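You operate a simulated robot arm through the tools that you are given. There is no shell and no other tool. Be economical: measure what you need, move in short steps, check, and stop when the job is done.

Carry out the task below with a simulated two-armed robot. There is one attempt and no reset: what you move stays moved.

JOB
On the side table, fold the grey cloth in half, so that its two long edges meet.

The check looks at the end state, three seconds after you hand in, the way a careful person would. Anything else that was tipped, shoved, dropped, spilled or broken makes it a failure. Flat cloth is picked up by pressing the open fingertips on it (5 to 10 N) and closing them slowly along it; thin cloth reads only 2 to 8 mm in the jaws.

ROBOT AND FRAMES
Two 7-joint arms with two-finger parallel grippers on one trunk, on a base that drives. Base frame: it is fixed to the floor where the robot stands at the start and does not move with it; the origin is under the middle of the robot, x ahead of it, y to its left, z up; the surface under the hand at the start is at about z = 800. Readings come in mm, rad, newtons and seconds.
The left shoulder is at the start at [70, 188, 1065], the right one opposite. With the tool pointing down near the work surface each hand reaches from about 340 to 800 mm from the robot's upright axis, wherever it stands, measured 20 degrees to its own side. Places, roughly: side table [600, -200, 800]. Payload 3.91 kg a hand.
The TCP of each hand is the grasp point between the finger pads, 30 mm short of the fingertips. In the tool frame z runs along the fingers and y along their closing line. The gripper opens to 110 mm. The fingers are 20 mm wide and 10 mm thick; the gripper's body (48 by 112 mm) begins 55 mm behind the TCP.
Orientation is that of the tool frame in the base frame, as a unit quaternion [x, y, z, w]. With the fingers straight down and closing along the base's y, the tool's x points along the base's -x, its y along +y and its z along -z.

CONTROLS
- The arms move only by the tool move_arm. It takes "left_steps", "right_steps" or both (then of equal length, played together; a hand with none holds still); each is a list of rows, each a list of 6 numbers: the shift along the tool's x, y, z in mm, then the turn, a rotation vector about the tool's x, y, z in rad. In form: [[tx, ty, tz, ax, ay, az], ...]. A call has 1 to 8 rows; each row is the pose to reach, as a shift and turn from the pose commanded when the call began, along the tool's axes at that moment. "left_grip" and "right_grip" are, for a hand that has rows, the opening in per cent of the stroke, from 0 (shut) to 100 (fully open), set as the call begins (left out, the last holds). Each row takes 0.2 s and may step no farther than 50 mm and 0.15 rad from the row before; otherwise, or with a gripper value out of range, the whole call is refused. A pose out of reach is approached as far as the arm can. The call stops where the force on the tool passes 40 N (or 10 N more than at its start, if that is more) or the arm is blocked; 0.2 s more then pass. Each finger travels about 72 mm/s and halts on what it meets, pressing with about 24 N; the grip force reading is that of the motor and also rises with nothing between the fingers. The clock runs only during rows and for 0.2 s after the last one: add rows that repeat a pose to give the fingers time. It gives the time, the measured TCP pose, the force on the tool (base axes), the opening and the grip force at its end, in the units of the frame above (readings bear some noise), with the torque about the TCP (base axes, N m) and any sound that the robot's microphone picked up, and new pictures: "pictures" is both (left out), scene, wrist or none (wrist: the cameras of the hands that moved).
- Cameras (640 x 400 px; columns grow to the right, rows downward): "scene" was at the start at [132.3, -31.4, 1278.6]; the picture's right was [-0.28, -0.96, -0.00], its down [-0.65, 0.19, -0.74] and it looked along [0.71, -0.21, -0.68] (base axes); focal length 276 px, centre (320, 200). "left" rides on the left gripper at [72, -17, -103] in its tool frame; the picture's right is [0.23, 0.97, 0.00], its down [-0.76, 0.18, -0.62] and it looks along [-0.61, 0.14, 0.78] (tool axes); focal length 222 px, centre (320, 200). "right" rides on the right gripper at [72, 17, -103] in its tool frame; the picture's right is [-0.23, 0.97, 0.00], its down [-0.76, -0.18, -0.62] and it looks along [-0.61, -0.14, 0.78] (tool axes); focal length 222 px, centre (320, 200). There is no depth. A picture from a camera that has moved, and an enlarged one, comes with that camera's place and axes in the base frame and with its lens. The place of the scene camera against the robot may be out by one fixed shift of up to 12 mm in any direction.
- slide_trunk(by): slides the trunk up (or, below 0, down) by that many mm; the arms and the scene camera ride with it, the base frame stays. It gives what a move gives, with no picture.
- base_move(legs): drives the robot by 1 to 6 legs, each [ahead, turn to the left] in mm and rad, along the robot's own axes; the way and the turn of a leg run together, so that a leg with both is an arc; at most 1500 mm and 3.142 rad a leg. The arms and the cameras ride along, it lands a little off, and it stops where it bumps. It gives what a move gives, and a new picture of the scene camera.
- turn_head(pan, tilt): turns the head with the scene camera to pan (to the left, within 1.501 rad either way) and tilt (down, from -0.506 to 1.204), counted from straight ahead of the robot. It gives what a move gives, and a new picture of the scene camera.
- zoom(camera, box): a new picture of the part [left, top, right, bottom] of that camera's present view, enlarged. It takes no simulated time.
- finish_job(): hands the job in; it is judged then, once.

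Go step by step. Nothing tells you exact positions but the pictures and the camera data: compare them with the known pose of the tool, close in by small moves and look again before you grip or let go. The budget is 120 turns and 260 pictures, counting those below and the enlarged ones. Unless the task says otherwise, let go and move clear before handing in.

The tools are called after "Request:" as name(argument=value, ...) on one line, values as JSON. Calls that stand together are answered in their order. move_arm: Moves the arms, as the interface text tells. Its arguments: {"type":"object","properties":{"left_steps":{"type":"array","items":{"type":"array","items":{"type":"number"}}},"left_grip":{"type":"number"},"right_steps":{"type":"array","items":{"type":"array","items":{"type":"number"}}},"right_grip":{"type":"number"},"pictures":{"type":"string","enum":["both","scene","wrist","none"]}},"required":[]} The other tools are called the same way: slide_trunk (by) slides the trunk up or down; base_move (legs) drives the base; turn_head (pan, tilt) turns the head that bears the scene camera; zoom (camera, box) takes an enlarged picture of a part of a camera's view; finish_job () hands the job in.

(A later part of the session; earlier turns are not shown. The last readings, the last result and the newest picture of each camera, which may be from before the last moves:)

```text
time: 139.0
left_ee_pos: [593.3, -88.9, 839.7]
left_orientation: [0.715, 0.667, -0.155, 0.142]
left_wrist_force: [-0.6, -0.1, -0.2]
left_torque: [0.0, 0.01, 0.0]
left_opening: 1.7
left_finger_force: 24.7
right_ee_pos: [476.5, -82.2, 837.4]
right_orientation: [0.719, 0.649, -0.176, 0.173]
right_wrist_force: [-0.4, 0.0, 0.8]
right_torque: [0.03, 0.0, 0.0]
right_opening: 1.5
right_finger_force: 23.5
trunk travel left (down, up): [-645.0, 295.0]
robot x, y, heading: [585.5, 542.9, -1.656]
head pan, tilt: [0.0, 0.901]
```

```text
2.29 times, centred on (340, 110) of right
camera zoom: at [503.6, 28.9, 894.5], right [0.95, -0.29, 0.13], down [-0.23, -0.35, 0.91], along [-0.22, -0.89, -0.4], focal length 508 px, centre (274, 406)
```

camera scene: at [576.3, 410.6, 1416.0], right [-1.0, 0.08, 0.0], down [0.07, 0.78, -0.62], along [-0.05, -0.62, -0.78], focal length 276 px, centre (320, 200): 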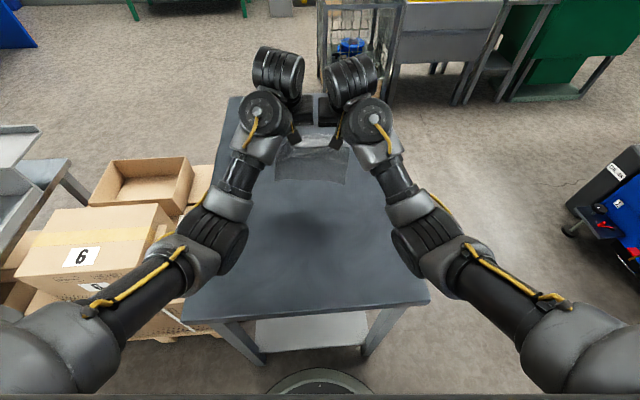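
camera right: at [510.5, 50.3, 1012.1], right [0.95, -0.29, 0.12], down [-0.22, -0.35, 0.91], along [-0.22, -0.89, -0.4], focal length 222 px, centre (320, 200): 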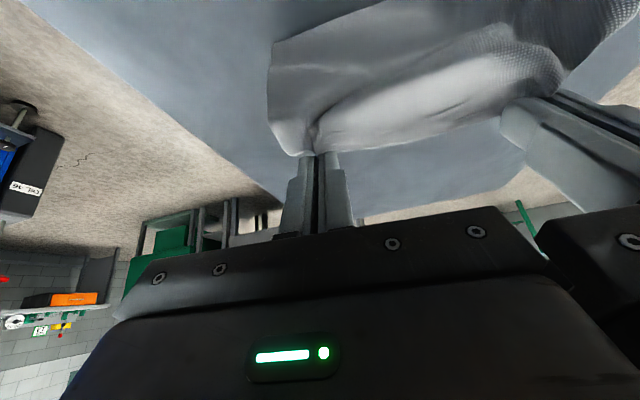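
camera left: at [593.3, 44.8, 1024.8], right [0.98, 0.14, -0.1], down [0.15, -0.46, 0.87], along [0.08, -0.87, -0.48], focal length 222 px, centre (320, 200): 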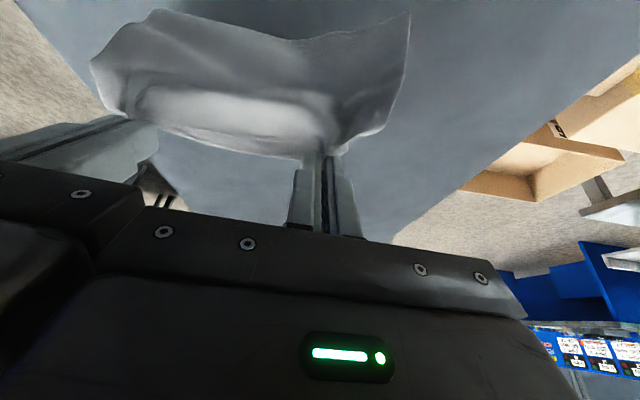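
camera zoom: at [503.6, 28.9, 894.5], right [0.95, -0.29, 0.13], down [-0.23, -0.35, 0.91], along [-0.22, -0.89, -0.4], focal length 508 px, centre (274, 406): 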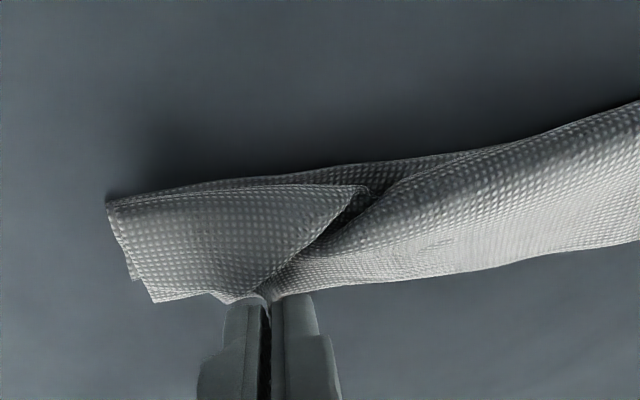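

The lower part collapsed like an accordion because I came back too early; the left arm's inner reach was the limit. I lift with the trunk to let it hang again, and this time will use the base itself, backing away, to make the edge trail.

Request:
slide_trunk(by=165)

Request:
move_arm(left_steps=[[-9, 0, 4, 0, 0, 0], [-18, 0, 8, 0, 0, 0], [-27, 0, 12, 0, 0, 0], [-36, 0, 16, 0, 0, 0], [-41, 0, 18.5, 0, 0, 0], [-35, 0, 30, 0, 0, 0], [-29, 0, 46, 0, 0, 0], [-29, 0, 46, 0, 0, 0]], right_steps=[[-9, 0, 4.5, 0, 0, 0], [-18, 0, 9.5, 0, 0, 0], [-27, 0, 14, 0, 0, 0], [-36, 0, 19, 0, 0, 0], [-39.5, 0, 21.5, 0, 0, 0], [-33, 0, 34, 0, 0, 0], [-25, 0, 48, 0, 0, 0], [-25, 0, 48, 0, 0, 0]], pictures="none")

Request:
zoom(camera="scene", box=[220, 90, 420, 220])

```text
time: 140.9
left_ee_pos: [600.4, -85.7, 993.6]
left_orientation: [0.716, 0.669, -0.15, 0.134]
left_wrist_force: [-0.6, 0.9, -0.5]
left_torque: [0.01, 0.02, 0.01]
left_opening: 2.0
left_finger_force: 24.2
right_ee_pos: [482.3, -84.2, 1001.8]
right_orientation: [0.718, 0.65, -0.18, 0.17]
right_wrist_force: [0.7, -0.2, 0.1]
right_torque: [0.0, -0.01, -0.02]
right_opening: 1.7
right_finger_force: 24.0
trunk travel left (down, up): [-810.0, 130.0]
robot x, y, heading: [583.6, 541.7, -1.659]
head pan, tilt: [0.0, 0.901]
```

```text
time: 142.7
left_ee_pos: [596.2, -130.9, 962.0]
left_orientation: [0.715, 0.67, -0.15, 0.135]
left_wrist_force: [-0.2, 0.8, -0.2]
left_torque: [0.0, 0.0, -0.04]
left_opening: 1.8
left_finger_force: 24.5
right_ee_pos: [477.8, -128.5, 970.4]
right_orientation: [0.719, 0.65, -0.179, 0.17]
right_wrist_force: [0.6, -0.1, 0.8]
right_torque: [0.0, -0.02, 0.01]
right_opening: 1.6
right_finger_force: 24.1
trunk travel left (down, up): [-810.0, 130.0]
robot x, y, heading: [581.2, 546.9, -1.659]
head pan, tilt: [0.0, 0.901]
```

```text
3.08 times, centred on (320, 155) of scene
camera zoom: at [575.9, 410.7, 1501.1], right [-1.0, 0.08, 0.0], down [0.07, 0.78, -0.62], along [-0.05, -0.62, -0.78], focal length 850 px, centre (320, 338)
```

zoom: 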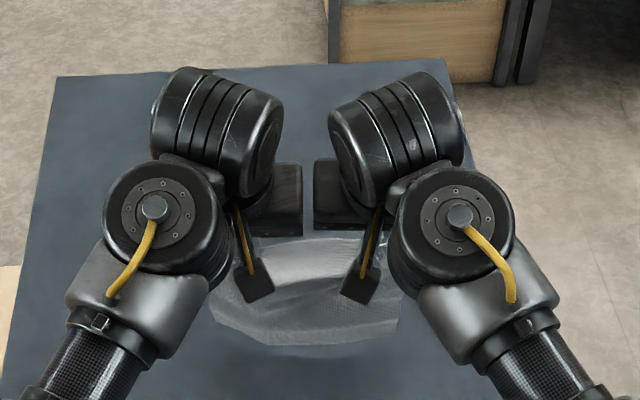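

Request:
move_arm(left_steps=[[3, 0, 7, 0, 0, 0], [6, 0, 13.7, 0, 0, 0], [6, 0, 13.7, 0, 0, 0]], right_steps=[[6, 0, 11, 0, 0, 0], [11.5, 0, 21, 0, 0, 0], [11.5, 0, 21, 0, 0, 0]], pictures="none")

Request:
base_move(legs=[[-120, 0]])

Request:
zoom(camera="left", box=[60, 0, 460, 200])

Request:
zoom(camera="right", box=[180, 0, 580, 200])

```text
time: 143.5
left_ee_pos: [598.4, -129.9, 947.2]
left_orientation: [0.715, 0.669, -0.15, 0.135]
left_wrist_force: [-0.3, 0.2, 0.8]
left_torque: [-0.01, 0.03, 0.01]
left_opening: 1.7
left_finger_force: 23.5
right_ee_pos: [477.3, -128.1, 946.1]
right_orientation: [0.719, 0.65, -0.18, 0.17]
right_wrist_force: [-0.4, 0.0, 0.1]
right_torque: [0.0, -0.01, -0.01]
right_opening: 1.8
right_finger_force: 23.9
trunk travel left (down, up): [-810.0, 130.0]
robot x, y, heading: [584.3, 541.4, -1.65]
head pan, tilt: [0.0, 0.901]
```

```text
time: 144.7
left_ee_pos: [606.1, -10.7, 948.7]
left_orientation: [0.716, 0.668, -0.151, 0.135]
left_wrist_force: [0.0, 0.7, 0.0]
left_torque: [0.01, -0.01, -0.02]
left_opening: 2.1
left_finger_force: 23.9
right_ee_pos: [486.5, -8.3, 946.6]
right_orientation: [0.719, 0.65, -0.18, 0.17]
right_wrist_force: [-0.1, 0.9, -1.3]
right_torque: [-0.02, 0.0, -0.03]
right_opening: 1.8
right_finger_force: 24.2
trunk travel left (down, up): [-810.0, 130.0]
robot x, y, heading: [593.3, 664.7, -1.654]
head pan, tilt: [0.0, 0.901]
camera scene: at [586.3, 530.3, 1501.1], right [-1.0, 0.08, 0.0], down [0.06, 0.78, -0.62], along [-0.05, -0.62, -0.78], focal length 276 px, centre (320, 200)
```

scene: 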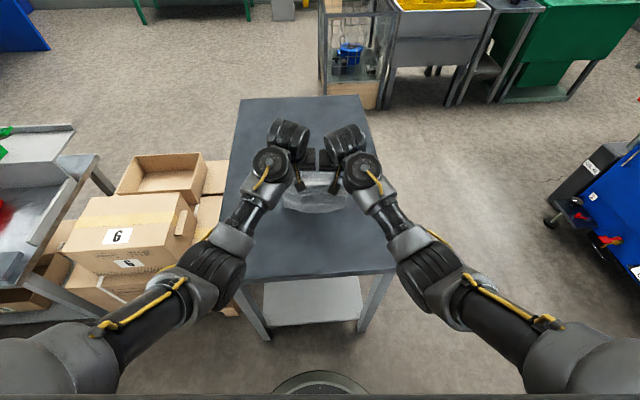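

```text
1.60 times, centred on (260, 100) of left
camera zoom: at [597.9, 96.7, 1015.9], right [0.99, 0.14, -0.1], down [0.15, -0.46, 0.87], along [0.08, -0.87, -0.48], focal length 355 px, centre (416, 360)
```

zoom: 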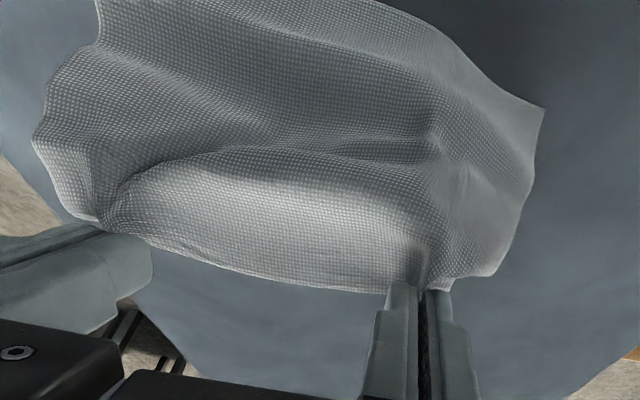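

```text
1.60 times, centred on (380, 100) of right
camera zoom: at [513.8, 103.3, 1004.5], right [0.95, -0.29, 0.12], down [-0.22, -0.35, 0.91], along [-0.23, -0.89, -0.4], focal length 355 px, centre (224, 360)
```

zoom: 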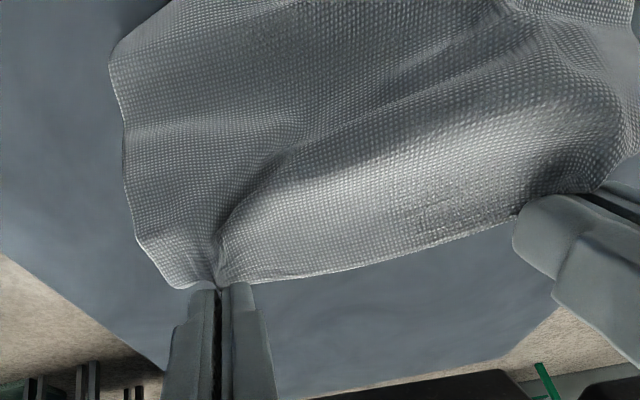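

The stiff exit from the tilted fingers keeps pushing the edge forward. I tilt the grippers much further (about 1.3 rad), so the sheet leaves them downward and hangs truly vertical.

Request:
move_arm(left_steps=[[3, 0, -1, 0, -0.13, 0], [6, 0, -1, 0, -0.26, 0], [9, 0, -2, 0, -0.39, 0], [12, 0, -2, 0, -0.52, 0], [15, 0, -2, 0, -0.65, 0], [17, 0, -2, 0, -0.78, 0], [17.6, 0, -2.2, 0, -0.89, 0], [17.6, 0, -2.2, 0, -0.89, 0]], right_steps=[[3, 0, -1, 0, -0.12, 0], [5, 0, -2, 0, -0.24, 0], [8, 0, -3, 0, -0.36, 0], [10, 0, -4, 0, -0.48, 0], [12, 0, -4, 0, -0.6, 0], [13.5, 0, -4, 0, -0.7, 0], [14.4, 0, -4.1, 0, -0.8, 0], [14.4, 0, -4.1, 0, -0.8, 0]], pictures="none")

Request:
zoom(camera="left", box=[0, 0, 480, 240])

Request:
zoom(camera="scene", box=[220, 100, 420, 230])

```text
time: 146.5
left_ee_pos: [608.1, 4.8, 943.3]
left_orientation: [0.581, 0.546, -0.444, 0.41]
left_wrist_force: [-0.8, 0.2, -0.1]
left_torque: [0.02, 0.02, 0.04]
left_opening: 2.0
left_finger_force: 24.1
right_ee_pos: [489.0, 5.2, 943.2]
right_orientation: [0.592, 0.532, -0.446, 0.409]
right_wrist_force: [0.1, -0.9, -0.4]
right_torque: [-0.01, 0.0, 0.03]
right_opening: 1.6
right_finger_force: 23.8
trunk travel left (down, up): [-810.0, 130.0]
robot x, y, heading: [594.4, 663.2, -1.654]
head pan, tilt: [0.0, 0.901]
```

```text
1.33 times, centred on (240, 120) of left
camera zoom: at [599.7, 124.8, 902.2], right [0.97, -0.01, -0.23], down [0.21, 0.38, 0.9], along [0.08, -0.92, 0.37], focal length 296 px, centre (427, 307)
```

zoom: 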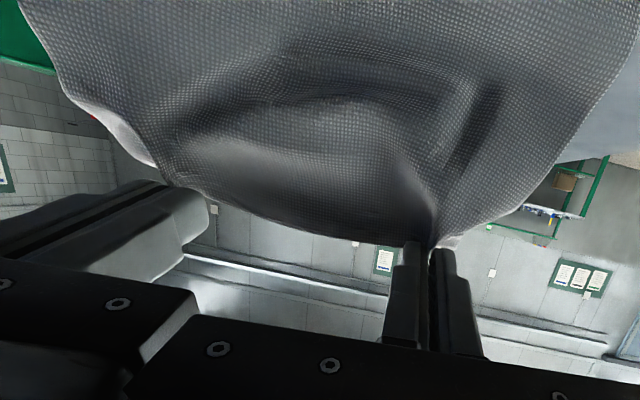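

```text
3.08 times, centred on (320, 165) of scene
camera zoom: at [587.0, 529.2, 1501.0], right [-1.0, 0.08, 0.0], down [0.06, 0.78, -0.62], along [-0.05, -0.62, -0.78], focal length 850 px, centre (320, 308)
```

zoom: 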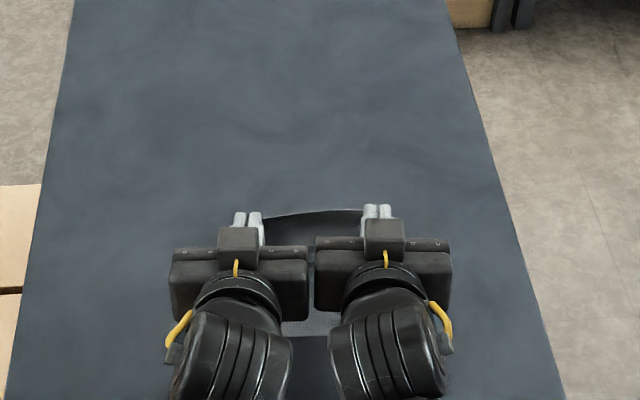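

Request:
base_move(legs=[[-110, 0]])

Request:
zoom(camera="scene", box=[220, 100, 420, 230])

Request:
zoom(camera="left", box=[0, 0, 480, 240])

```text
time: 147.7
left_ee_pos: [615.8, 114.9, 943.5]
left_orientation: [0.581, 0.546, -0.444, 0.41]
left_wrist_force: [0.5, -0.5, -0.3]
left_torque: [0.01, 0.02, -0.03]
left_opening: 1.9
left_finger_force: 24.2
right_ee_pos: [496.3, 116.3, 943.5]
right_orientation: [0.592, 0.533, -0.445, 0.409]
right_wrist_force: [0.2, 0.9, 0.0]
right_torque: [-0.01, 0.02, 0.02]
right_opening: 1.6
right_finger_force: 23.9
trunk travel left (down, up): [-810.0, 130.0]
robot x, y, heading: [604.5, 768.1, -1.65]
head pan, tilt: [0.0, 0.901]
camera scene: at [596.0, 639.8, 1501.0], right [-1.0, 0.08, 0.0], down [0.06, 0.78, -0.62], along [-0.05, -0.62, -0.78], focal length 276 px, centre (320, 200)
```

scene: 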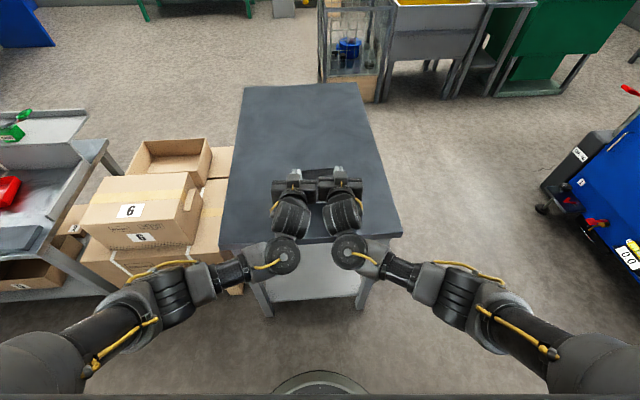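

```text
3.08 times, centred on (320, 165) of scene
camera zoom: at [596.0, 639.8, 1501.0], right [-1.0, 0.08, 0.0], down [0.06, 0.78, -0.62], along [-0.05, -0.62, -0.78], focal length 850 px, centre (320, 308)
```

zoom: 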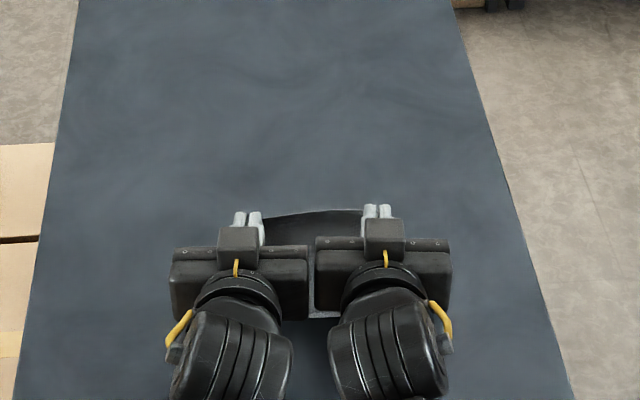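

```text
1.33 times, centred on (240, 120) of left
camera zoom: at [608.1, 235.0, 902.6], right [0.97, -0.01, -0.23], down [0.21, 0.38, 0.9], along [0.08, -0.93, 0.37], focal length 296 px, centre (427, 307)
```

zoom: 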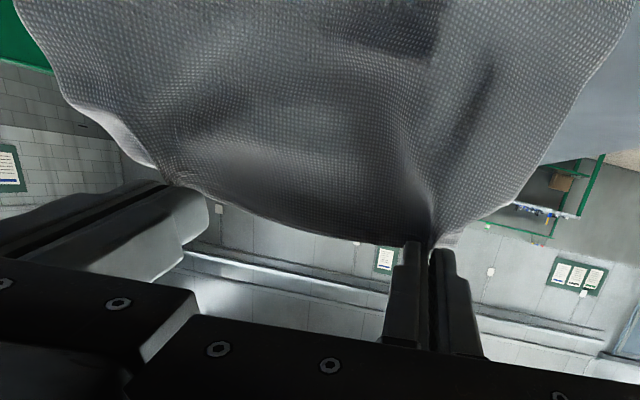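

Reach is no problem now. I use a small pendulum swing: pull back, pause, then sweep toward the robot while descending, so the free edge lags behind and lands on the far side.

Request:
move_arm(left_steps=[[-17.3, 0, -4.8, 0, 0, 0], [-35.6, 0, 16.1, 0, 0, 0], [-42.3, 0, 40.2, 0, 0, 0], [-42.3, 0, 40.2, 0, 0, 0], [-8, 0, 28.9, 0, 0.1, 0], [27.6, 0, 12.8, 0, 0.2, 0], [58.3, 0, -4.6, 0, 0.3, 0], [84.3, 0, -23.3, 0, 0.4, 0]], right_steps=[[-17.3, 0, -4.8, 0, 0, 0], [-35.6, 0, 16.1, 0, 0, 0], [-42.3, 0, 40.2, 0, 0, 0], [-42.3, 0, 40.2, 0, 0, 0], [-8, 0, 28.9, 0, 0.1, 0], [27.6, 0, 12.8, 0, 0.2, 0], [58.3, 0, -4.6, 0, 0.3, 0], [84.3, 0, -23.3, 0, 0.4, 0]], pictures="none")

Request:
zoom(camera="scene", box=[220, 100, 420, 240])

Request:
zoom(camera="left", box=[0, 0, 480, 240])

```text
time: 149.5
left_ee_pos: [619.0, 162.0, 868.6]
left_orientation: [0.659, 0.616, -0.319, 0.292]
left_wrist_force: [1.0, 0.2, -0.1]
left_torque: [-0.01, 0.01, -0.01]
left_opening: 2.1
left_finger_force: 23.7
right_ee_pos: [501.2, 160.9, 869.5]
right_orientation: [0.669, 0.603, -0.32, 0.295]
right_wrist_force: [1.0, 0.0, 0.1]
right_torque: [0.01, 0.02, 0.01]
right_opening: 1.6
right_finger_force: 24.5
trunk travel left (down, up): [-810.0, 130.0]
robot x, y, heading: [603.1, 770.7, -1.654]
head pan, tilt: [0.0, 0.901]
```

```text
2.86 times, centred on (320, 170) of scene
camera zoom: at [596.1, 641.1, 1501.2], right [-1.0, 0.08, 0.0], down [0.06, 0.78, -0.62], along [-0.05, -0.62, -0.78], focal length 790 px, centre (320, 286)
```

zoom: 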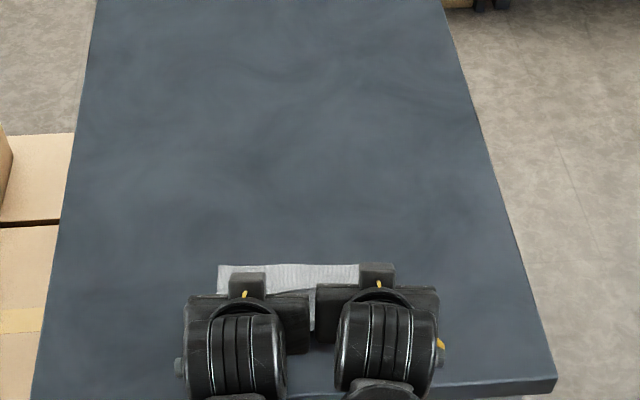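

```text
1.33 times, centred on (240, 120) of left
camera zoom: at [612.4, 288.2, 877.1], right [0.98, 0.07, -0.19], down [0.19, 0.0, 0.98], along [0.07, -1.0, -0.02], focal length 296 px, centre (427, 307)
```

zoom: 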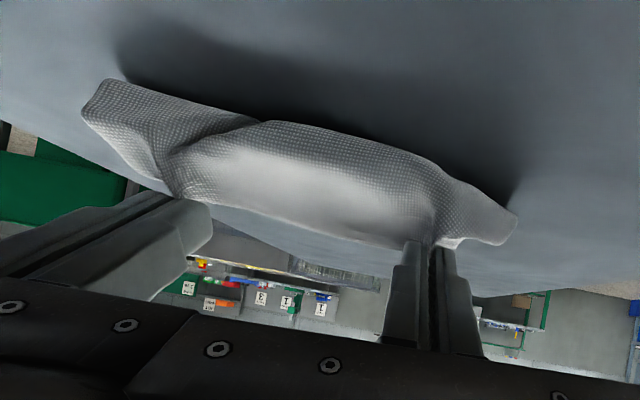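

Now the free edge trails properly, about 90 mm behind the fingers, with the fold crest toward the robot. I carry the rim back over, in an arc, to land on that edge.

Request:
move_arm(left_steps=[[-10, 0, 5.5, 0, 0.025, 0], [-20.2, 0, 11.2, 0, 0.05, 0], [-27, 0, 19, 0, 0.075, 0], [-34.2, 0, 27.4, 0, 0.1, 0], [-38, 0, 36, 0, 0.14, 0], [-41.1, 0, 43.9, 0, 0.18, 0], [-41, 0, 53, 0, 0.22, 0], [-40.8, 0, 61.3, 0, 0.26, 0]], right_steps=[[-9, 0, 4.5, 0, 0.025, 0], [-18.4, 0, 8.9, 0, 0.05, 0], [-24.5, 0, 15.8, 0, 0.075, 0], [-30.5, 0, 22.7, 0, 0.1, 0], [-33.3, 0, 30.2, 0, 0.14, 0], [-36.1, 0, 37.7, 0, 0.18, 0], [-35.3, 0, 45.7, 0, 0.22, 0], [-34.5, 0, 53.6, 0, 0.26, 0]], pictures="none")

Request:
zoom(camera="scene", box=[240, 140, 400, 240])

Request:
zoom(camera="left", box=[0, 0, 480, 240])

```text
time: 151.3
left_ee_pos: [613.9, 87.3, 862.0]
left_orientation: [0.693, 0.649, -0.231, 0.211]
left_wrist_force: [-2.9, 0.2, -0.4]
left_torque: [0.02, 0.09, -0.06]
left_opening: 2.0
left_finger_force: 24.0
right_ee_pos: [487.7, 95.7, 859.4]
right_orientation: [0.707, 0.634, -0.234, 0.209]
right_wrist_force: [3.7, -1.1, 1.1]
right_torque: [-0.01, -0.12, 0.07]
right_opening: 1.8
right_finger_force: 23.5
trunk travel left (down, up): [-810.0, 130.0]
robot x, y, heading: [605.2, 770.3, -1.653]
head pan, tilt: [0.0, 0.901]
```

```text
4.00 times, centred on (320, 190) of scene
camera zoom: at [596.0, 638.9, 1500.9], right [-1.0, 0.08, 0.0], down [0.06, 0.78, -0.62], along [-0.05, -0.62, -0.78], focal length 1106 px, centre (320, 240)
```

zoom: 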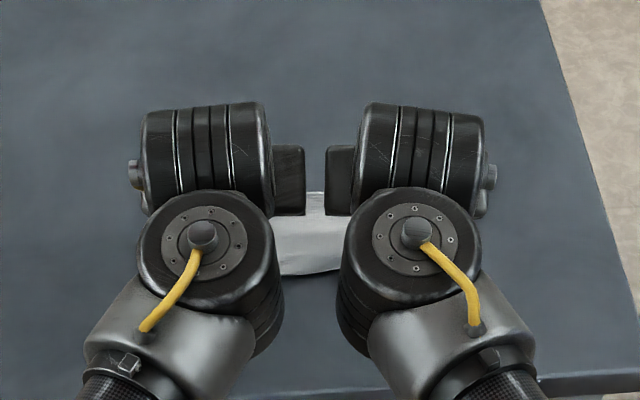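

```text
1.33 times, centred on (240, 120) of left
camera zoom: at [606.5, 206.8, 903.3], right [0.98, 0.11, -0.14], down [0.17, -0.26, 0.95], along [0.07, -0.96, -0.27], focal length 296 px, centre (427, 307)
```

zoom: 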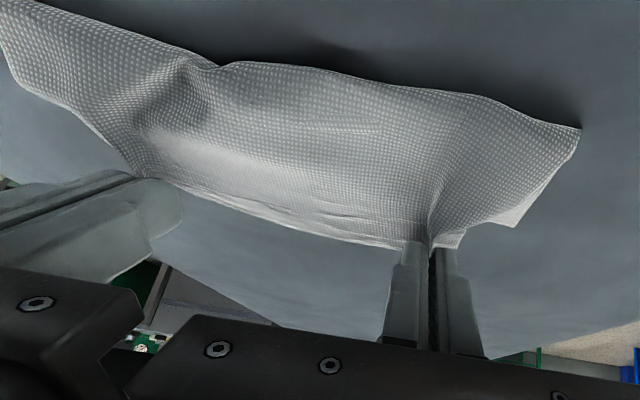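

Request:
zoom(camera="right", box=[160, 0, 640, 240])

```text
1.33 times, centred on (400, 120) of right
camera zoom: at [517.0, 213.9, 901.0], right [0.95, -0.29, 0.14], down [-0.2, -0.22, 0.95], along [-0.24, -0.93, -0.27], focal length 296 px, centre (213, 307)
```

zoom: 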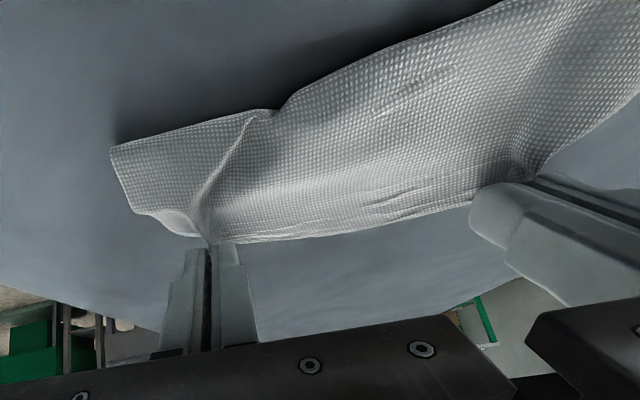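

The bottom edge has stayed put (left corner at (666,54)). The rim sits about 15–20 mm too far right, so I shift both hands left by 20 mm while lowering the rim onto the edge.

Request:
move_arm(left_steps=[[-1.8, 10, -2.4, 0, 0, 0], [-1.8, 20, -2.4, 0, 0.03, 0], [-1.8, 20, 7.6, 0, 0.07, 0], [-1.1, 20, 17, 0, 0.1, 0], [0.6, 20, 28.2, 0, 0.14, 0], [0.6, 20, 28.2, 0, 0.14, 0]], right_steps=[[-1.8, 10, -2.4, 0, 0, 0], [-1.8, 20, -2.4, 0, 0.03, 0], [-1.8, 20, 7.6, 0, 0.07, 0], [-1.1, 20, 17, 0, 0.1, 0], [0.6, 20, 28.2, 0, 0.14, 0], [0.6, 20, 28.2, 0, 0.14, 0]], pictures="none")

Request:
zoom(camera="left", box=[80, 0, 480, 220])

Request:
zoom(camera="right", box=[160, 0, 560, 220])

```text
time: 152.7
left_ee_pos: [632.3, 69.3, 838.3]
left_orientation: [0.708, 0.662, -0.182, 0.164]
left_wrist_force: [-7.3, -0.4, 0.5]
left_torque: [-0.02, 0.23, -0.09]
left_opening: 2.1
left_finger_force: 23.9
right_ee_pos: [499.8, 76.7, 837.6]
right_orientation: [0.723, 0.645, -0.187, 0.163]
right_wrist_force: [7.7, 0.1, -0.1]
right_torque: [-0.05, -0.22, 0.04]
right_opening: 1.5
right_finger_force: 24.1
trunk travel left (down, up): [-810.0, 130.0]
robot x, y, heading: [606.3, 772.6, -1.656]
head pan, tilt: [0.0, 0.901]
```

```text
1.60 times, centred on (280, 110) of left
camera zoom: at [625.3, 183.2, 896.1], right [0.98, 0.13, -0.12], down [0.16, -0.38, 0.91], along [0.08, -0.91, -0.4], focal length 355 px, centre (384, 344)
```

zoom: 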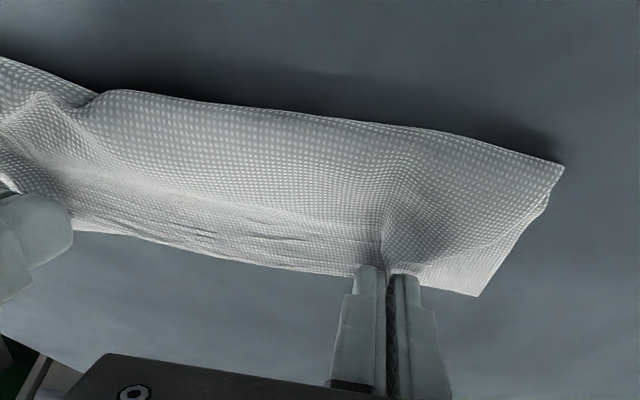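

```text
1.60 times, centred on (360, 110) of right
camera zoom: at [529.1, 188.5, 894.9], right [0.95, -0.31, 0.1], down [-0.21, -0.35, 0.91], along [-0.24, -0.89, -0.39], focal length 355 px, centre (256, 344)
```

zoom: 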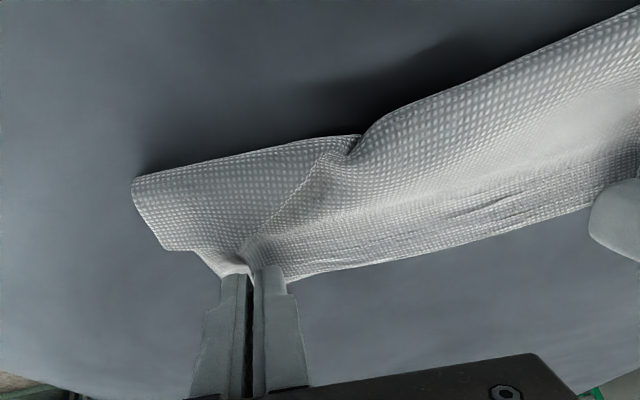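

This looks like a proper fold: at the left, both corners coincide. I ease the side tension, open slowly and lift straight off.

Request:
move_arm(left_steps=[[0.8, -4, 2, 0, 0, 0], [0.8, -4, 2, 0, 0, 0]], right_steps=[[0.8, 4, 2, 0, 0, 0], [0.8, 4, 2, 0, 0, 0]], pictures="none")

Request:
move_arm(left_steps=[[0, 0, 0, 0, 0, 0], [0, 0, 0, 0, 0, 0], [-4.8, 0, -8.8, 0, 0, 0], [-14, 0, -26, 0, 0, 0], [-24, 0, -44, 0, 0, 0], [-43, 0, -79, 0, 0, 0]], right_steps=[[0, 0, 0, 0, 0, 0], [0, 0, 0, 0, 0, 0], [-4.8, 0, -8.8, 0, 0, 0], [-14, 0, -26, 0, 0, 0], [-24, 0, -44, 0, 0, 0], [-43, 0, -79, 0, 0, 0]], left_grip=16, right_grip=16, pictures="wrist")

```text
time: 153.3
left_ee_pos: [628.5, 70.1, 836.4]
left_orientation: [0.708, 0.662, -0.182, 0.165]
left_wrist_force: [-1.2, -0.3, 0.1]
left_torque: [-0.01, 0.01, -0.01]
left_opening: 2.2
left_finger_force: 23.7
right_ee_pos: [500.4, 75.1, 833.6]
right_orientation: [0.723, 0.645, -0.187, 0.162]
right_wrist_force: [-0.1, -0.8, 0.5]
right_torque: [0.02, -0.02, 0.04]
right_opening: 1.8
right_finger_force: 23.8
trunk travel left (down, up): [-810.0, 130.0]
robot x, y, heading: [605.5, 770.4, -1.656]
head pan, tilt: [0.0, 0.901]
```

```text
time: 154.7
left_ee_pos: [633.1, 70.0, 926.2]
left_orientation: [0.708, 0.663, -0.182, 0.165]
left_wrist_force: [12.3, -3.5, -3.6]
left_torque: [0.07, 0.54, -0.58]
left_opening: 17.5
left_finger_force: 0.0
right_ee_pos: [519.8, 81.7, 925.9]
right_orientation: [0.719, 0.65, -0.179, 0.169]
right_wrist_force: [-13.0, 3.0, 3.7]
right_torque: [-0.13, -0.94, 0.89]
right_opening: 17.8
right_finger_force: 0.0
trunk travel left (down, up): [-810.0, 130.0]
robot x, y, heading: [603.1, 776.5, -1.65]
head pan, tilt: [0.0, 0.901]
camera right: at [547.0, 193.2, 983.8], right [0.95, -0.29, 0.12], down [-0.22, -0.35, 0.91], along [-0.22, -0.89, -0.4], focal length 222 px, centre (320, 200)
camera left: at [624.0, 183.5, 983.7], right [0.98, 0.13, -0.12], down [0.16, -0.39, 0.91], along [0.08, -0.91, -0.4], focal length 222 px, centre (320, 200)
```

right: 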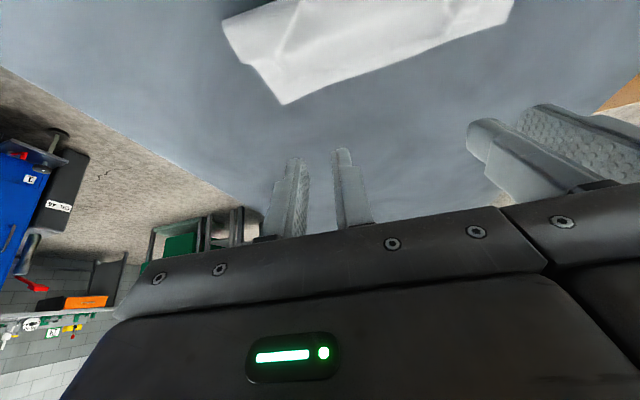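
left: 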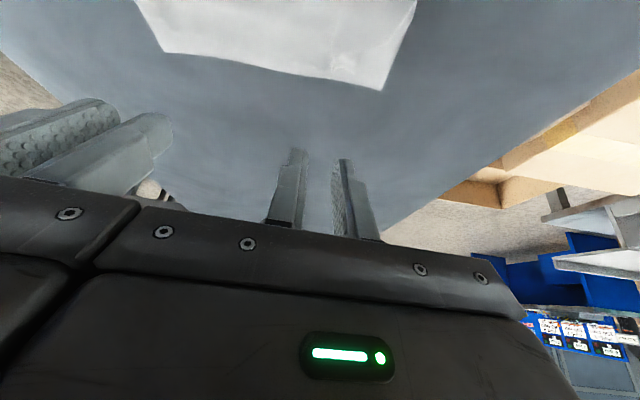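

The cloth is released and lies folded. The two gripper bodies touch slightly, so I move them apart and inspect from above.

Request:
move_arm(left_steps=[[0, 15, 0, 0, 0, 0], [-10, 50, -5, 0, 0, 0], [-20, 90, -10, 0, 0, 0], [-20, 125, -10, 0, 0, 0]], right_steps=[[0, -15, 0, 0, 0, 0], [-10, -50, -5, 0, 0, 0], [-20, -90, -10, 0, 0, 0], [-20, -125, -10, 0, 0, 0]], pictures="none")

Request:
zoom(camera="scene", box=[250, 150, 390, 240])

```text
time: 155.7
left_ee_pos: [753.0, 49.3, 944.9]
left_orientation: [0.708, 0.663, -0.181, 0.165]
left_wrist_force: [0.1, -0.2, -0.2]
left_torque: [0.0, 0.01, -0.02]
left_opening: 17.4
left_finger_force: 0.1
right_ee_pos: [393.2, 78.5, 944.6]
right_orientation: [0.719, 0.65, -0.179, 0.169]
right_wrist_force: [0.4, -0.2, 0.1]
right_torque: [-0.01, 0.0, 0.02]
right_opening: 17.4
right_finger_force: 0.0
trunk travel left (down, up): [-810.0, 130.0]
robot x, y, heading: [603.5, 770.0, -1.654]
head pan, tilt: [0.0, 0.901]
```

```text
4.44 times, centred on (320, 195) of scene
camera zoom: at [596.0, 640.2, 1501.1], right [-1.0, 0.08, 0.0], down [0.06, 0.78, -0.62], along [-0.05, -0.62, -0.78], focal length 1228 px, centre (320, 222)
```

zoom: 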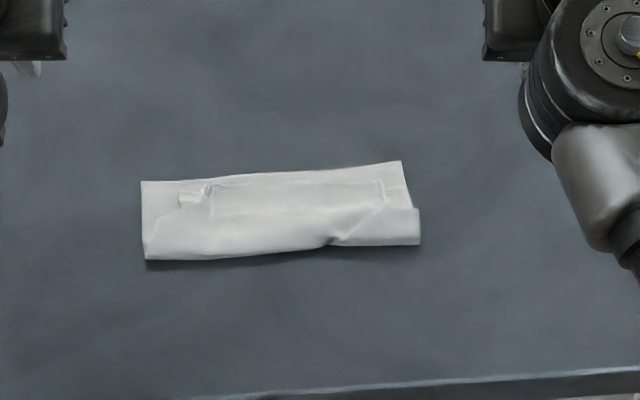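

The fold looks good overall, with a small feature at the left corner. I bring the left wrist camera over for a close look.

Request:
move_arm(left_steps=[[4, -33, -6, 0, 0.08, 0], [8, -66, -12, 0, 0.16, 0], [12, -99, -18, 0, 0.24, 0], [16, -133, -23, 0, 0.32, 0], [21, -166, -28, 0, 0.4, 0], [21, -166, -28, 0, 0.4, 0]], pictures="none")

Request:
zoom(camera="left", box=[140, 0, 460, 180])

```text
time: 157.1
left_ee_pos: [590.6, 92.5, 960.3]
left_orientation: [0.731, 0.681, -0.039, 0.029]
left_wrist_force: [-0.3, 0.1, 0.7]
left_torque: [0.02, -0.02, 0.03]
left_opening: 17.7
left_finger_force: 0.0
right_ee_pos: [393.2, 78.1, 944.8]
right_orientation: [0.719, 0.649, -0.18, 0.169]
right_wrist_force: [0.3, 0.0, 0.0]
right_torque: [0.0, -0.03, 0.03]
right_opening: 17.8
right_finger_force: 0.1
trunk travel left (down, up): [-810.0, 130.0]
robot x, y, heading: [602.5, 771.0, -1.652]
head pan, tilt: [0.0, 0.901]
```

```text
2.00 times, centred on (300, 90) of left
camera zoom: at [581.2, 174.2, 1057.5], right [0.99, 0.16, -0.03], down [0.13, -0.71, 0.69], along [0.09, -0.69, -0.72], focal length 444 px, centre (360, 420)
```

zoom: 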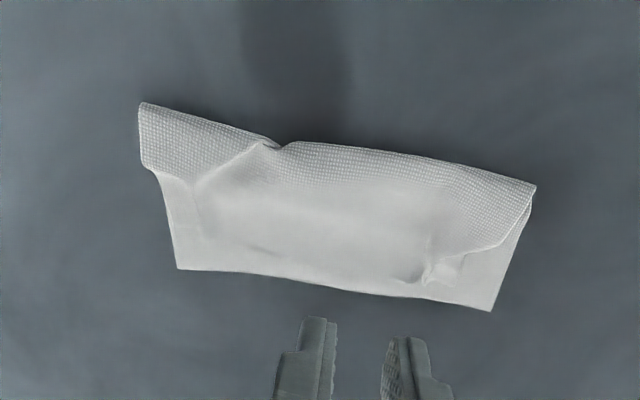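

Request:
zoom(camera="left", box=[205, 45, 305, 145])

Request:
zoom(camera="left", box=[310, 70, 420, 160])

```text
4.00 times, centred on (255, 95) of left
camera zoom: at [581.2, 174.2, 1057.5], right [0.99, 0.16, -0.03], down [0.13, -0.71, 0.69], along [0.09, -0.69, -0.72], focal length 888 px, centre (580, 620)
```

zoom: 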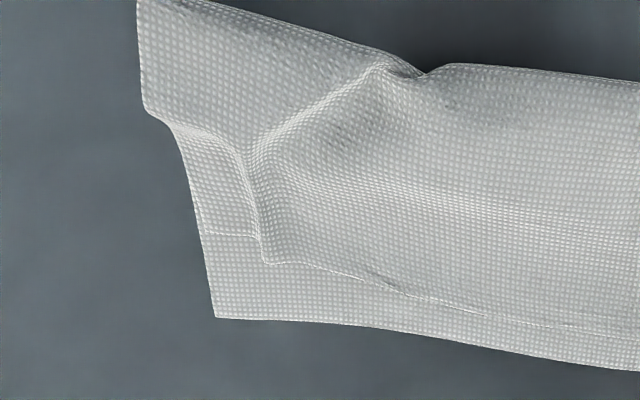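

```text
4.44 times, centred on (365, 115) of left
camera zoom: at [581.2, 174.2, 1057.5], right [0.99, 0.16, -0.03], down [0.13, -0.71, 0.69], along [0.09, -0.69, -0.72], focal length 987 px, centre (120, 578)
```

zoom: 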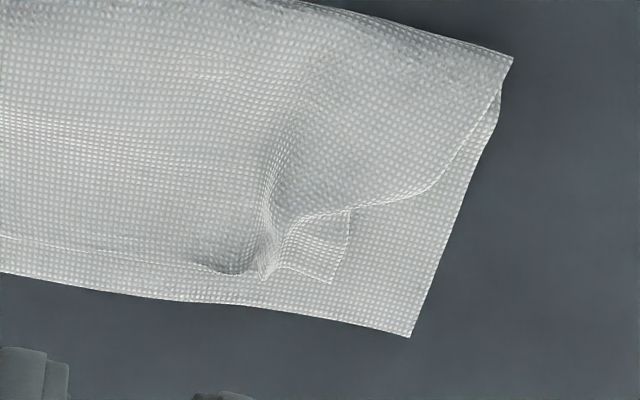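

The fold is right: the rim lies on top, about 15 mm short of the lower edge at the left and about 25 mm short at the right. I re-pinch the two still-standing ridges on the top layer to pull the rim the last bit. I go above them now.

Request:
move_arm(left_steps=[[0, 12, 5, 0, -0.05, 0], [0, 24, 10, 0, -0.1, 0], [-2, 36, 20, 0, -0.16, 0], [-4, 44, 40, 0, -0.22, 0], [-5, 44, 60, 0, -0.28, 0], [-6, 44, 80, 0, -0.34, 0], [-7, 44, 100, 0, -0.4, 0], [-7, 44, 111, 0, -0.4, 0]], right_steps=[[2, 27, 3, 0, 0, 0], [4, 54, 6, 0, 0, 0], [6, 81, 9, 0, 0, 0], [10, 107, 15, 0, 0, 0], [20, 107, 30, 0, 0, 0], [30, 107, 48, 0, 0, 0], [40, 107, 65, 0, 0, 0], [49, 107, 81, 0, 0, 0]], left_grip=14, right_grip=14, pictures="none")

Request:
zoom(camera="left", box=[220, 60, 400, 200])

Request:
zoom(camera="right", box=[220, 60, 400, 200])

```text
time: 158.9
left_ee_pos: [630.7, 70.4, 850.4]
left_orientation: [0.709, 0.662, -0.182, 0.164]
left_wrist_force: [-0.7, 1.1, -0.2]
left_torque: [-0.01, 0.02, 0.01]
left_opening: 15.4
left_finger_force: 0.0
right_ee_pos: [500.2, 71.4, 850.3]
right_orientation: [0.72, 0.649, -0.18, 0.17]
right_wrist_force: [-0.4, 0.3, -0.4]
right_torque: [0.0, 0.02, -0.01]
right_opening: 15.2
right_finger_force: 0.1
trunk travel left (down, up): [-810.0, 130.0]
robot x, y, heading: [606.9, 773.1, -1.651]
head pan, tilt: [0.0, 0.901]
```

```text
2.86 times, centred on (310, 130) of left
camera zoom: at [623.0, 183.3, 906.7], right [0.98, 0.13, -0.12], down [0.16, -0.38, 0.91], along [0.07, -0.91, -0.4], focal length 635 px, centre (349, 400)
```

zoom: 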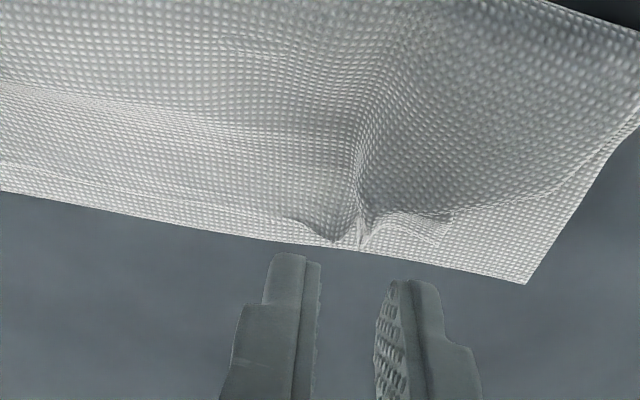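

```text
2.86 times, centred on (310, 130) of right
camera zoom: at [526.4, 183.6, 908.4], right [0.95, -0.3, 0.12], down [-0.22, -0.35, 0.91], along [-0.23, -0.89, -0.4], focal length 635 px, centre (349, 400)
```

zoom: 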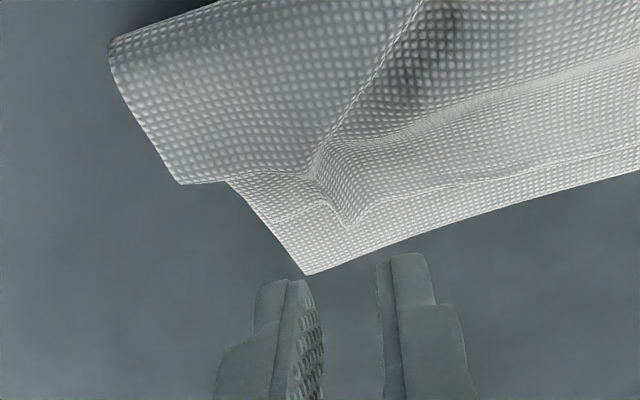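

Both ridges are centred between the fingers. I lower around them, nearly touching.

Request:
move_arm(left_steps=[[3, 0, 5, 0, 0, 0], [5.5, 0, 10, 0, 0, 0], [7.4, 0, 13.6, 0, 0, 0], [7.4, 0, 13.6, 0, 0, 0]], right_steps=[[3, 0, 5, 0, 0, 0], [5.5, 0, 10, 0, 0, 0], [7.4, 0, 13.6, 0, 0, 0], [7.4, 0, 13.6, 0, 0, 0]], pictures="none")

Request:
zoom(camera="left", box=[240, 70, 400, 190])

Request:
zoom(camera="right", box=[240, 70, 400, 190])

```text
time: 159.9
left_ee_pos: [630.6, 70.9, 835.1]
left_orientation: [0.709, 0.662, -0.182, 0.164]
left_wrist_force: [-0.2, 0.4, -0.2]
left_torque: [-0.05, -0.02, -0.01]
left_opening: 15.2
left_finger_force: 0.0
right_ee_pos: [499.2, 72.6, 834.9]
right_orientation: [0.72, 0.649, -0.18, 0.169]
right_wrist_force: [0.9, 0.1, -0.1]
right_torque: [0.0, 0.03, -0.01]
right_opening: 15.2
right_finger_force: 0.0
trunk travel left (down, up): [-810.0, 130.0]
robot x, y, heading: [599.0, 771.3, -1.655]
head pan, tilt: [0.0, 0.901]
```

```text
3.33 times, centred on (320, 130) of left
camera zoom: at [623.2, 184.0, 891.9], right [0.98, 0.13, -0.12], down [0.16, -0.39, 0.91], along [0.07, -0.91, -0.4], focal length 740 px, centre (320, 433)
```

zoom: 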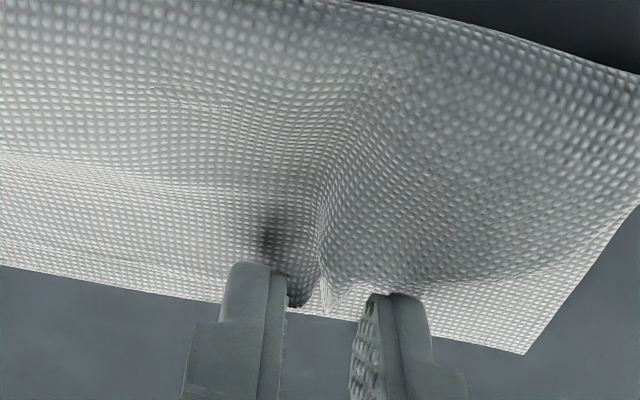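

```text
3.33 times, centred on (320, 130) of right
camera zoom: at [527.0, 183.8, 893.3], right [0.95, -0.3, 0.12], down [-0.22, -0.35, 0.91], along [-0.23, -0.89, -0.4], focal length 740 px, centre (320, 433)
```

zoom: 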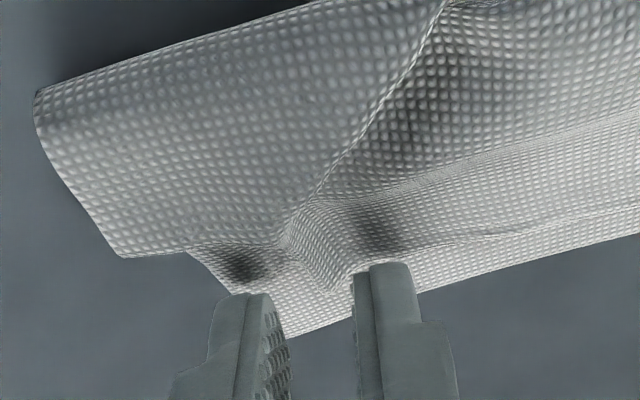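

Request:
move_arm(left_steps=[[0.3, 0, 0.6, 0, 0, 0]], right_steps=[[0.4, 0, 0.8, 0, 0, 0]], left_grip=9, right_grip=10, pictures="none")

Request:
move_arm(left_steps=[[0, 0, 0, 0, 0, 0]], right_steps=[[0, 0, 0, 0, 0, 0]], left_grip=5, right_grip=5, pictures="none")

Request:
move_arm(left_steps=[[0, 0, 0, 0, 0, 0], [0, 0, 0, 0, 0, 0]], right_steps=[[0, 0, 0, 0, 0, 0], [0, 0, 0, 0, 0, 0]], left_grip=0, right_grip=0, pictures="none")

Request:
zoom(camera="left", box=[240, 70, 400, 190])

Request:
zoom(camera="right", box=[240, 70, 400, 190])

```text
time: 160.3
left_ee_pos: [632.0, 71.1, 834.2]
left_orientation: [0.709, 0.661, -0.182, 0.164]
left_wrist_force: [-0.4, -0.4, -0.1]
left_torque: [0.03, 0.04, 0.01]
left_opening: 9.8
left_finger_force: 0.0
right_ee_pos: [499.1, 71.3, 834.5]
right_orientation: [0.719, 0.649, -0.18, 0.17]
right_wrist_force: [0.4, 0.5, 0.2]
right_torque: [0.02, 0.0, 0.01]
right_opening: 11.0
right_finger_force: 0.1
trunk travel left (down, up): [-810.0, 130.0]
robot x, y, heading: [603.1, 772.6, -1.655]
head pan, tilt: [0.0, 0.901]
```

```text
time: 160.7
left_ee_pos: [630.7, 70.1, 834.2]
left_orientation: [0.709, 0.662, -0.182, 0.164]
left_wrist_force: [-0.6, -0.6, 0.2]
left_torque: [0.02, 0.01, 0.04]
left_opening: 5.6
left_finger_force: 0.1
right_ee_pos: [499.1, 71.1, 835.9]
right_orientation: [0.72, 0.649, -0.18, 0.17]
right_wrist_force: [0.0, 0.3, 0.9]
right_torque: [0.01, 0.02, 0.02]
right_opening: 5.9
right_finger_force: 0.0
trunk travel left (down, up): [-810.0, 130.0]
robot x, y, heading: [606.5, 774.2, -1.654]
head pan, tilt: [0.0, 0.901]
```

```text
time: 161.3
left_ee_pos: [631.9, 70.7, 833.5]
left_orientation: [0.708, 0.662, -0.182, 0.165]
left_wrist_force: [-1.0, -0.8, -0.2]
left_torque: [-0.01, -0.02, 0.01]
left_opening: 1.7
left_finger_force: 24.2
right_ee_pos: [499.2, 71.1, 834.5]
right_orientation: [0.72, 0.649, -0.179, 0.17]
right_wrist_force: [-0.2, 1.0, 0.6]
right_torque: [0.02, 0.0, 0.02]
right_opening: 1.6
right_finger_force: 23.7
trunk travel left (down, up): [-810.0, 130.0]
robot x, y, heading: [602.0, 771.0, -1.654]
head pan, tilt: [0.0, 0.901]
```

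```text
3.33 times, centred on (320, 130) of left
camera zoom: at [623.5, 183.8, 891.3], right [0.98, 0.13, -0.12], down [0.16, -0.39, 0.91], along [0.07, -0.91, -0.4], focal length 740 px, centre (320, 433)
```

zoom: 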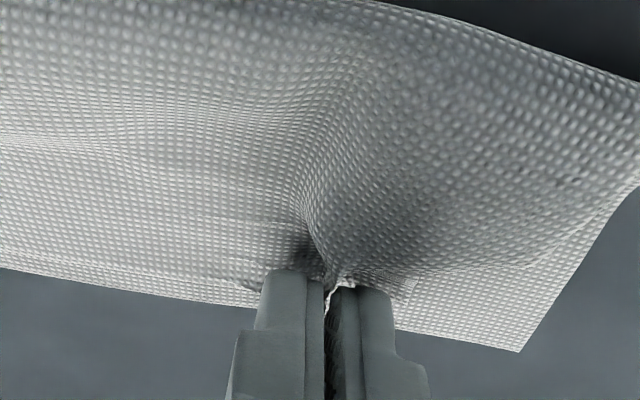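

```text
3.33 times, centred on (320, 130) of right
camera zoom: at [527.0, 183.7, 892.5], right [0.95, -0.3, 0.12], down [-0.22, -0.35, 0.91], along [-0.23, -0.89, -0.4], focal length 740 px, centre (320, 433)
```

zoom: 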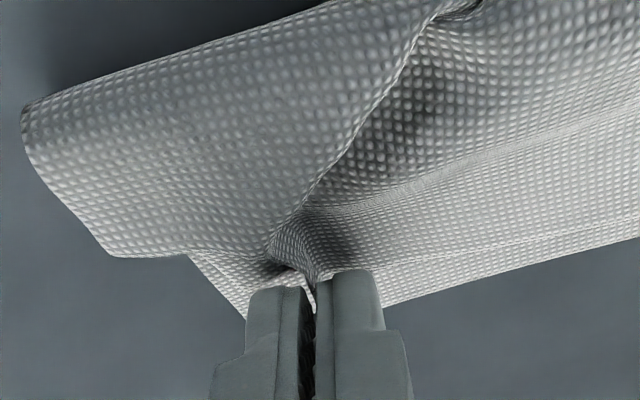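

Both top-layer ridges are held without pressing. I lift slightly, pull the rim outward (left 15 mm, right 26 mm) and set it down.

Request:
move_arm(left_steps=[[-5.7, 0, -10.6, 0, 0, 0], [-9, 1, -8.7, 0, 0, 0], [-12.7, 2, -6.8, 0, 0, 0], [-16, 2, -5, 0, 0, 0], [-18.9, 2, -3.5, 0, 0, 0], [-16, 2, 2, 0, 0, 0], [-13.2, 2, 7.1, 0, 0, 0], [-13.2, 2, 7.1, 0, 0, 0]], right_steps=[[-5.7, 0, -10.6, 0, 0, 0], [-11.4, 0, -7.5, 0, 0, 0], [-17.1, 0, -4.4, 0, 0, 0], [-23, 0, -1.3, 0, 0, 0], [-28.6, 0, 1.8, 0, 0, 0], [-26, 0, 7, 0, 0, 0], [-22.9, 0, 12.3, 0, 0, 0], [-22.9, 0, 12.3, 0, 0, 0]], pictures="none")

Request:
zoom(camera="left", box=[80, 20, 440, 200])

Request:
zoom(camera="right", box=[200, 20, 560, 200])

```text
time: 163.1
left_ee_pos: [631.7, 56.6, 833.7]
left_orientation: [0.708, 0.662, -0.182, 0.165]
left_wrist_force: [-2.8, -0.7, -0.1]
left_torque: [0.01, 0.1, 0.01]
left_opening: 1.8
left_finger_force: 23.7
right_ee_pos: [496.9, 45.8, 833.9]
right_orientation: [0.719, 0.649, -0.18, 0.17]
right_wrist_force: [1.8, 0.3, -0.4]
right_torque: [-0.01, -0.04, 0.02]
right_opening: 1.5
right_finger_force: 23.9
trunk travel left (down, up): [-810.0, 130.0]
robot x, y, heading: [606.4, 774.5, -1.654]
head pan, tilt: [0.0, 0.901]
```

```text
1.78 times, centred on (260, 110) of left
camera zoom: at [624.4, 169.1, 891.3], right [0.98, 0.13, -0.12], down [0.16, -0.39, 0.91], along [0.07, -0.91, -0.4], focal length 395 px, centre (427, 360)
```

zoom: 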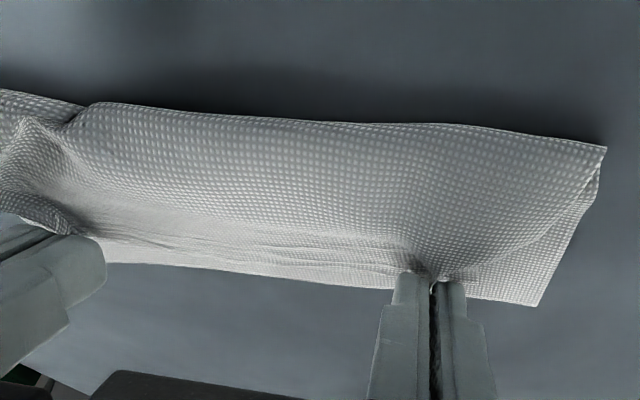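

```text
1.78 times, centred on (380, 110) of right
camera zoom: at [524.5, 157.5, 892.5], right [0.95, -0.3, 0.12], down [-0.22, -0.35, 0.91], along [-0.23, -0.89, -0.4], focal length 395 px, centre (213, 360)
```

zoom: 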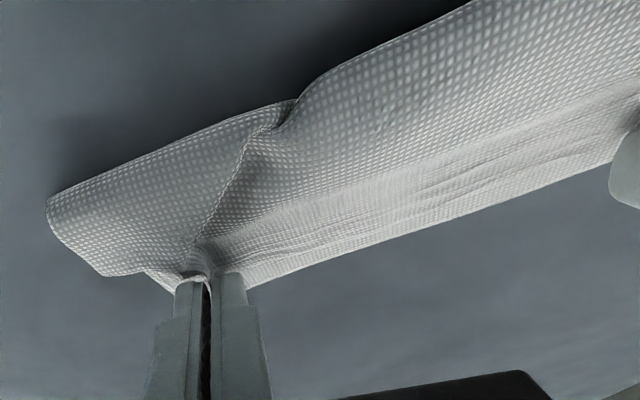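

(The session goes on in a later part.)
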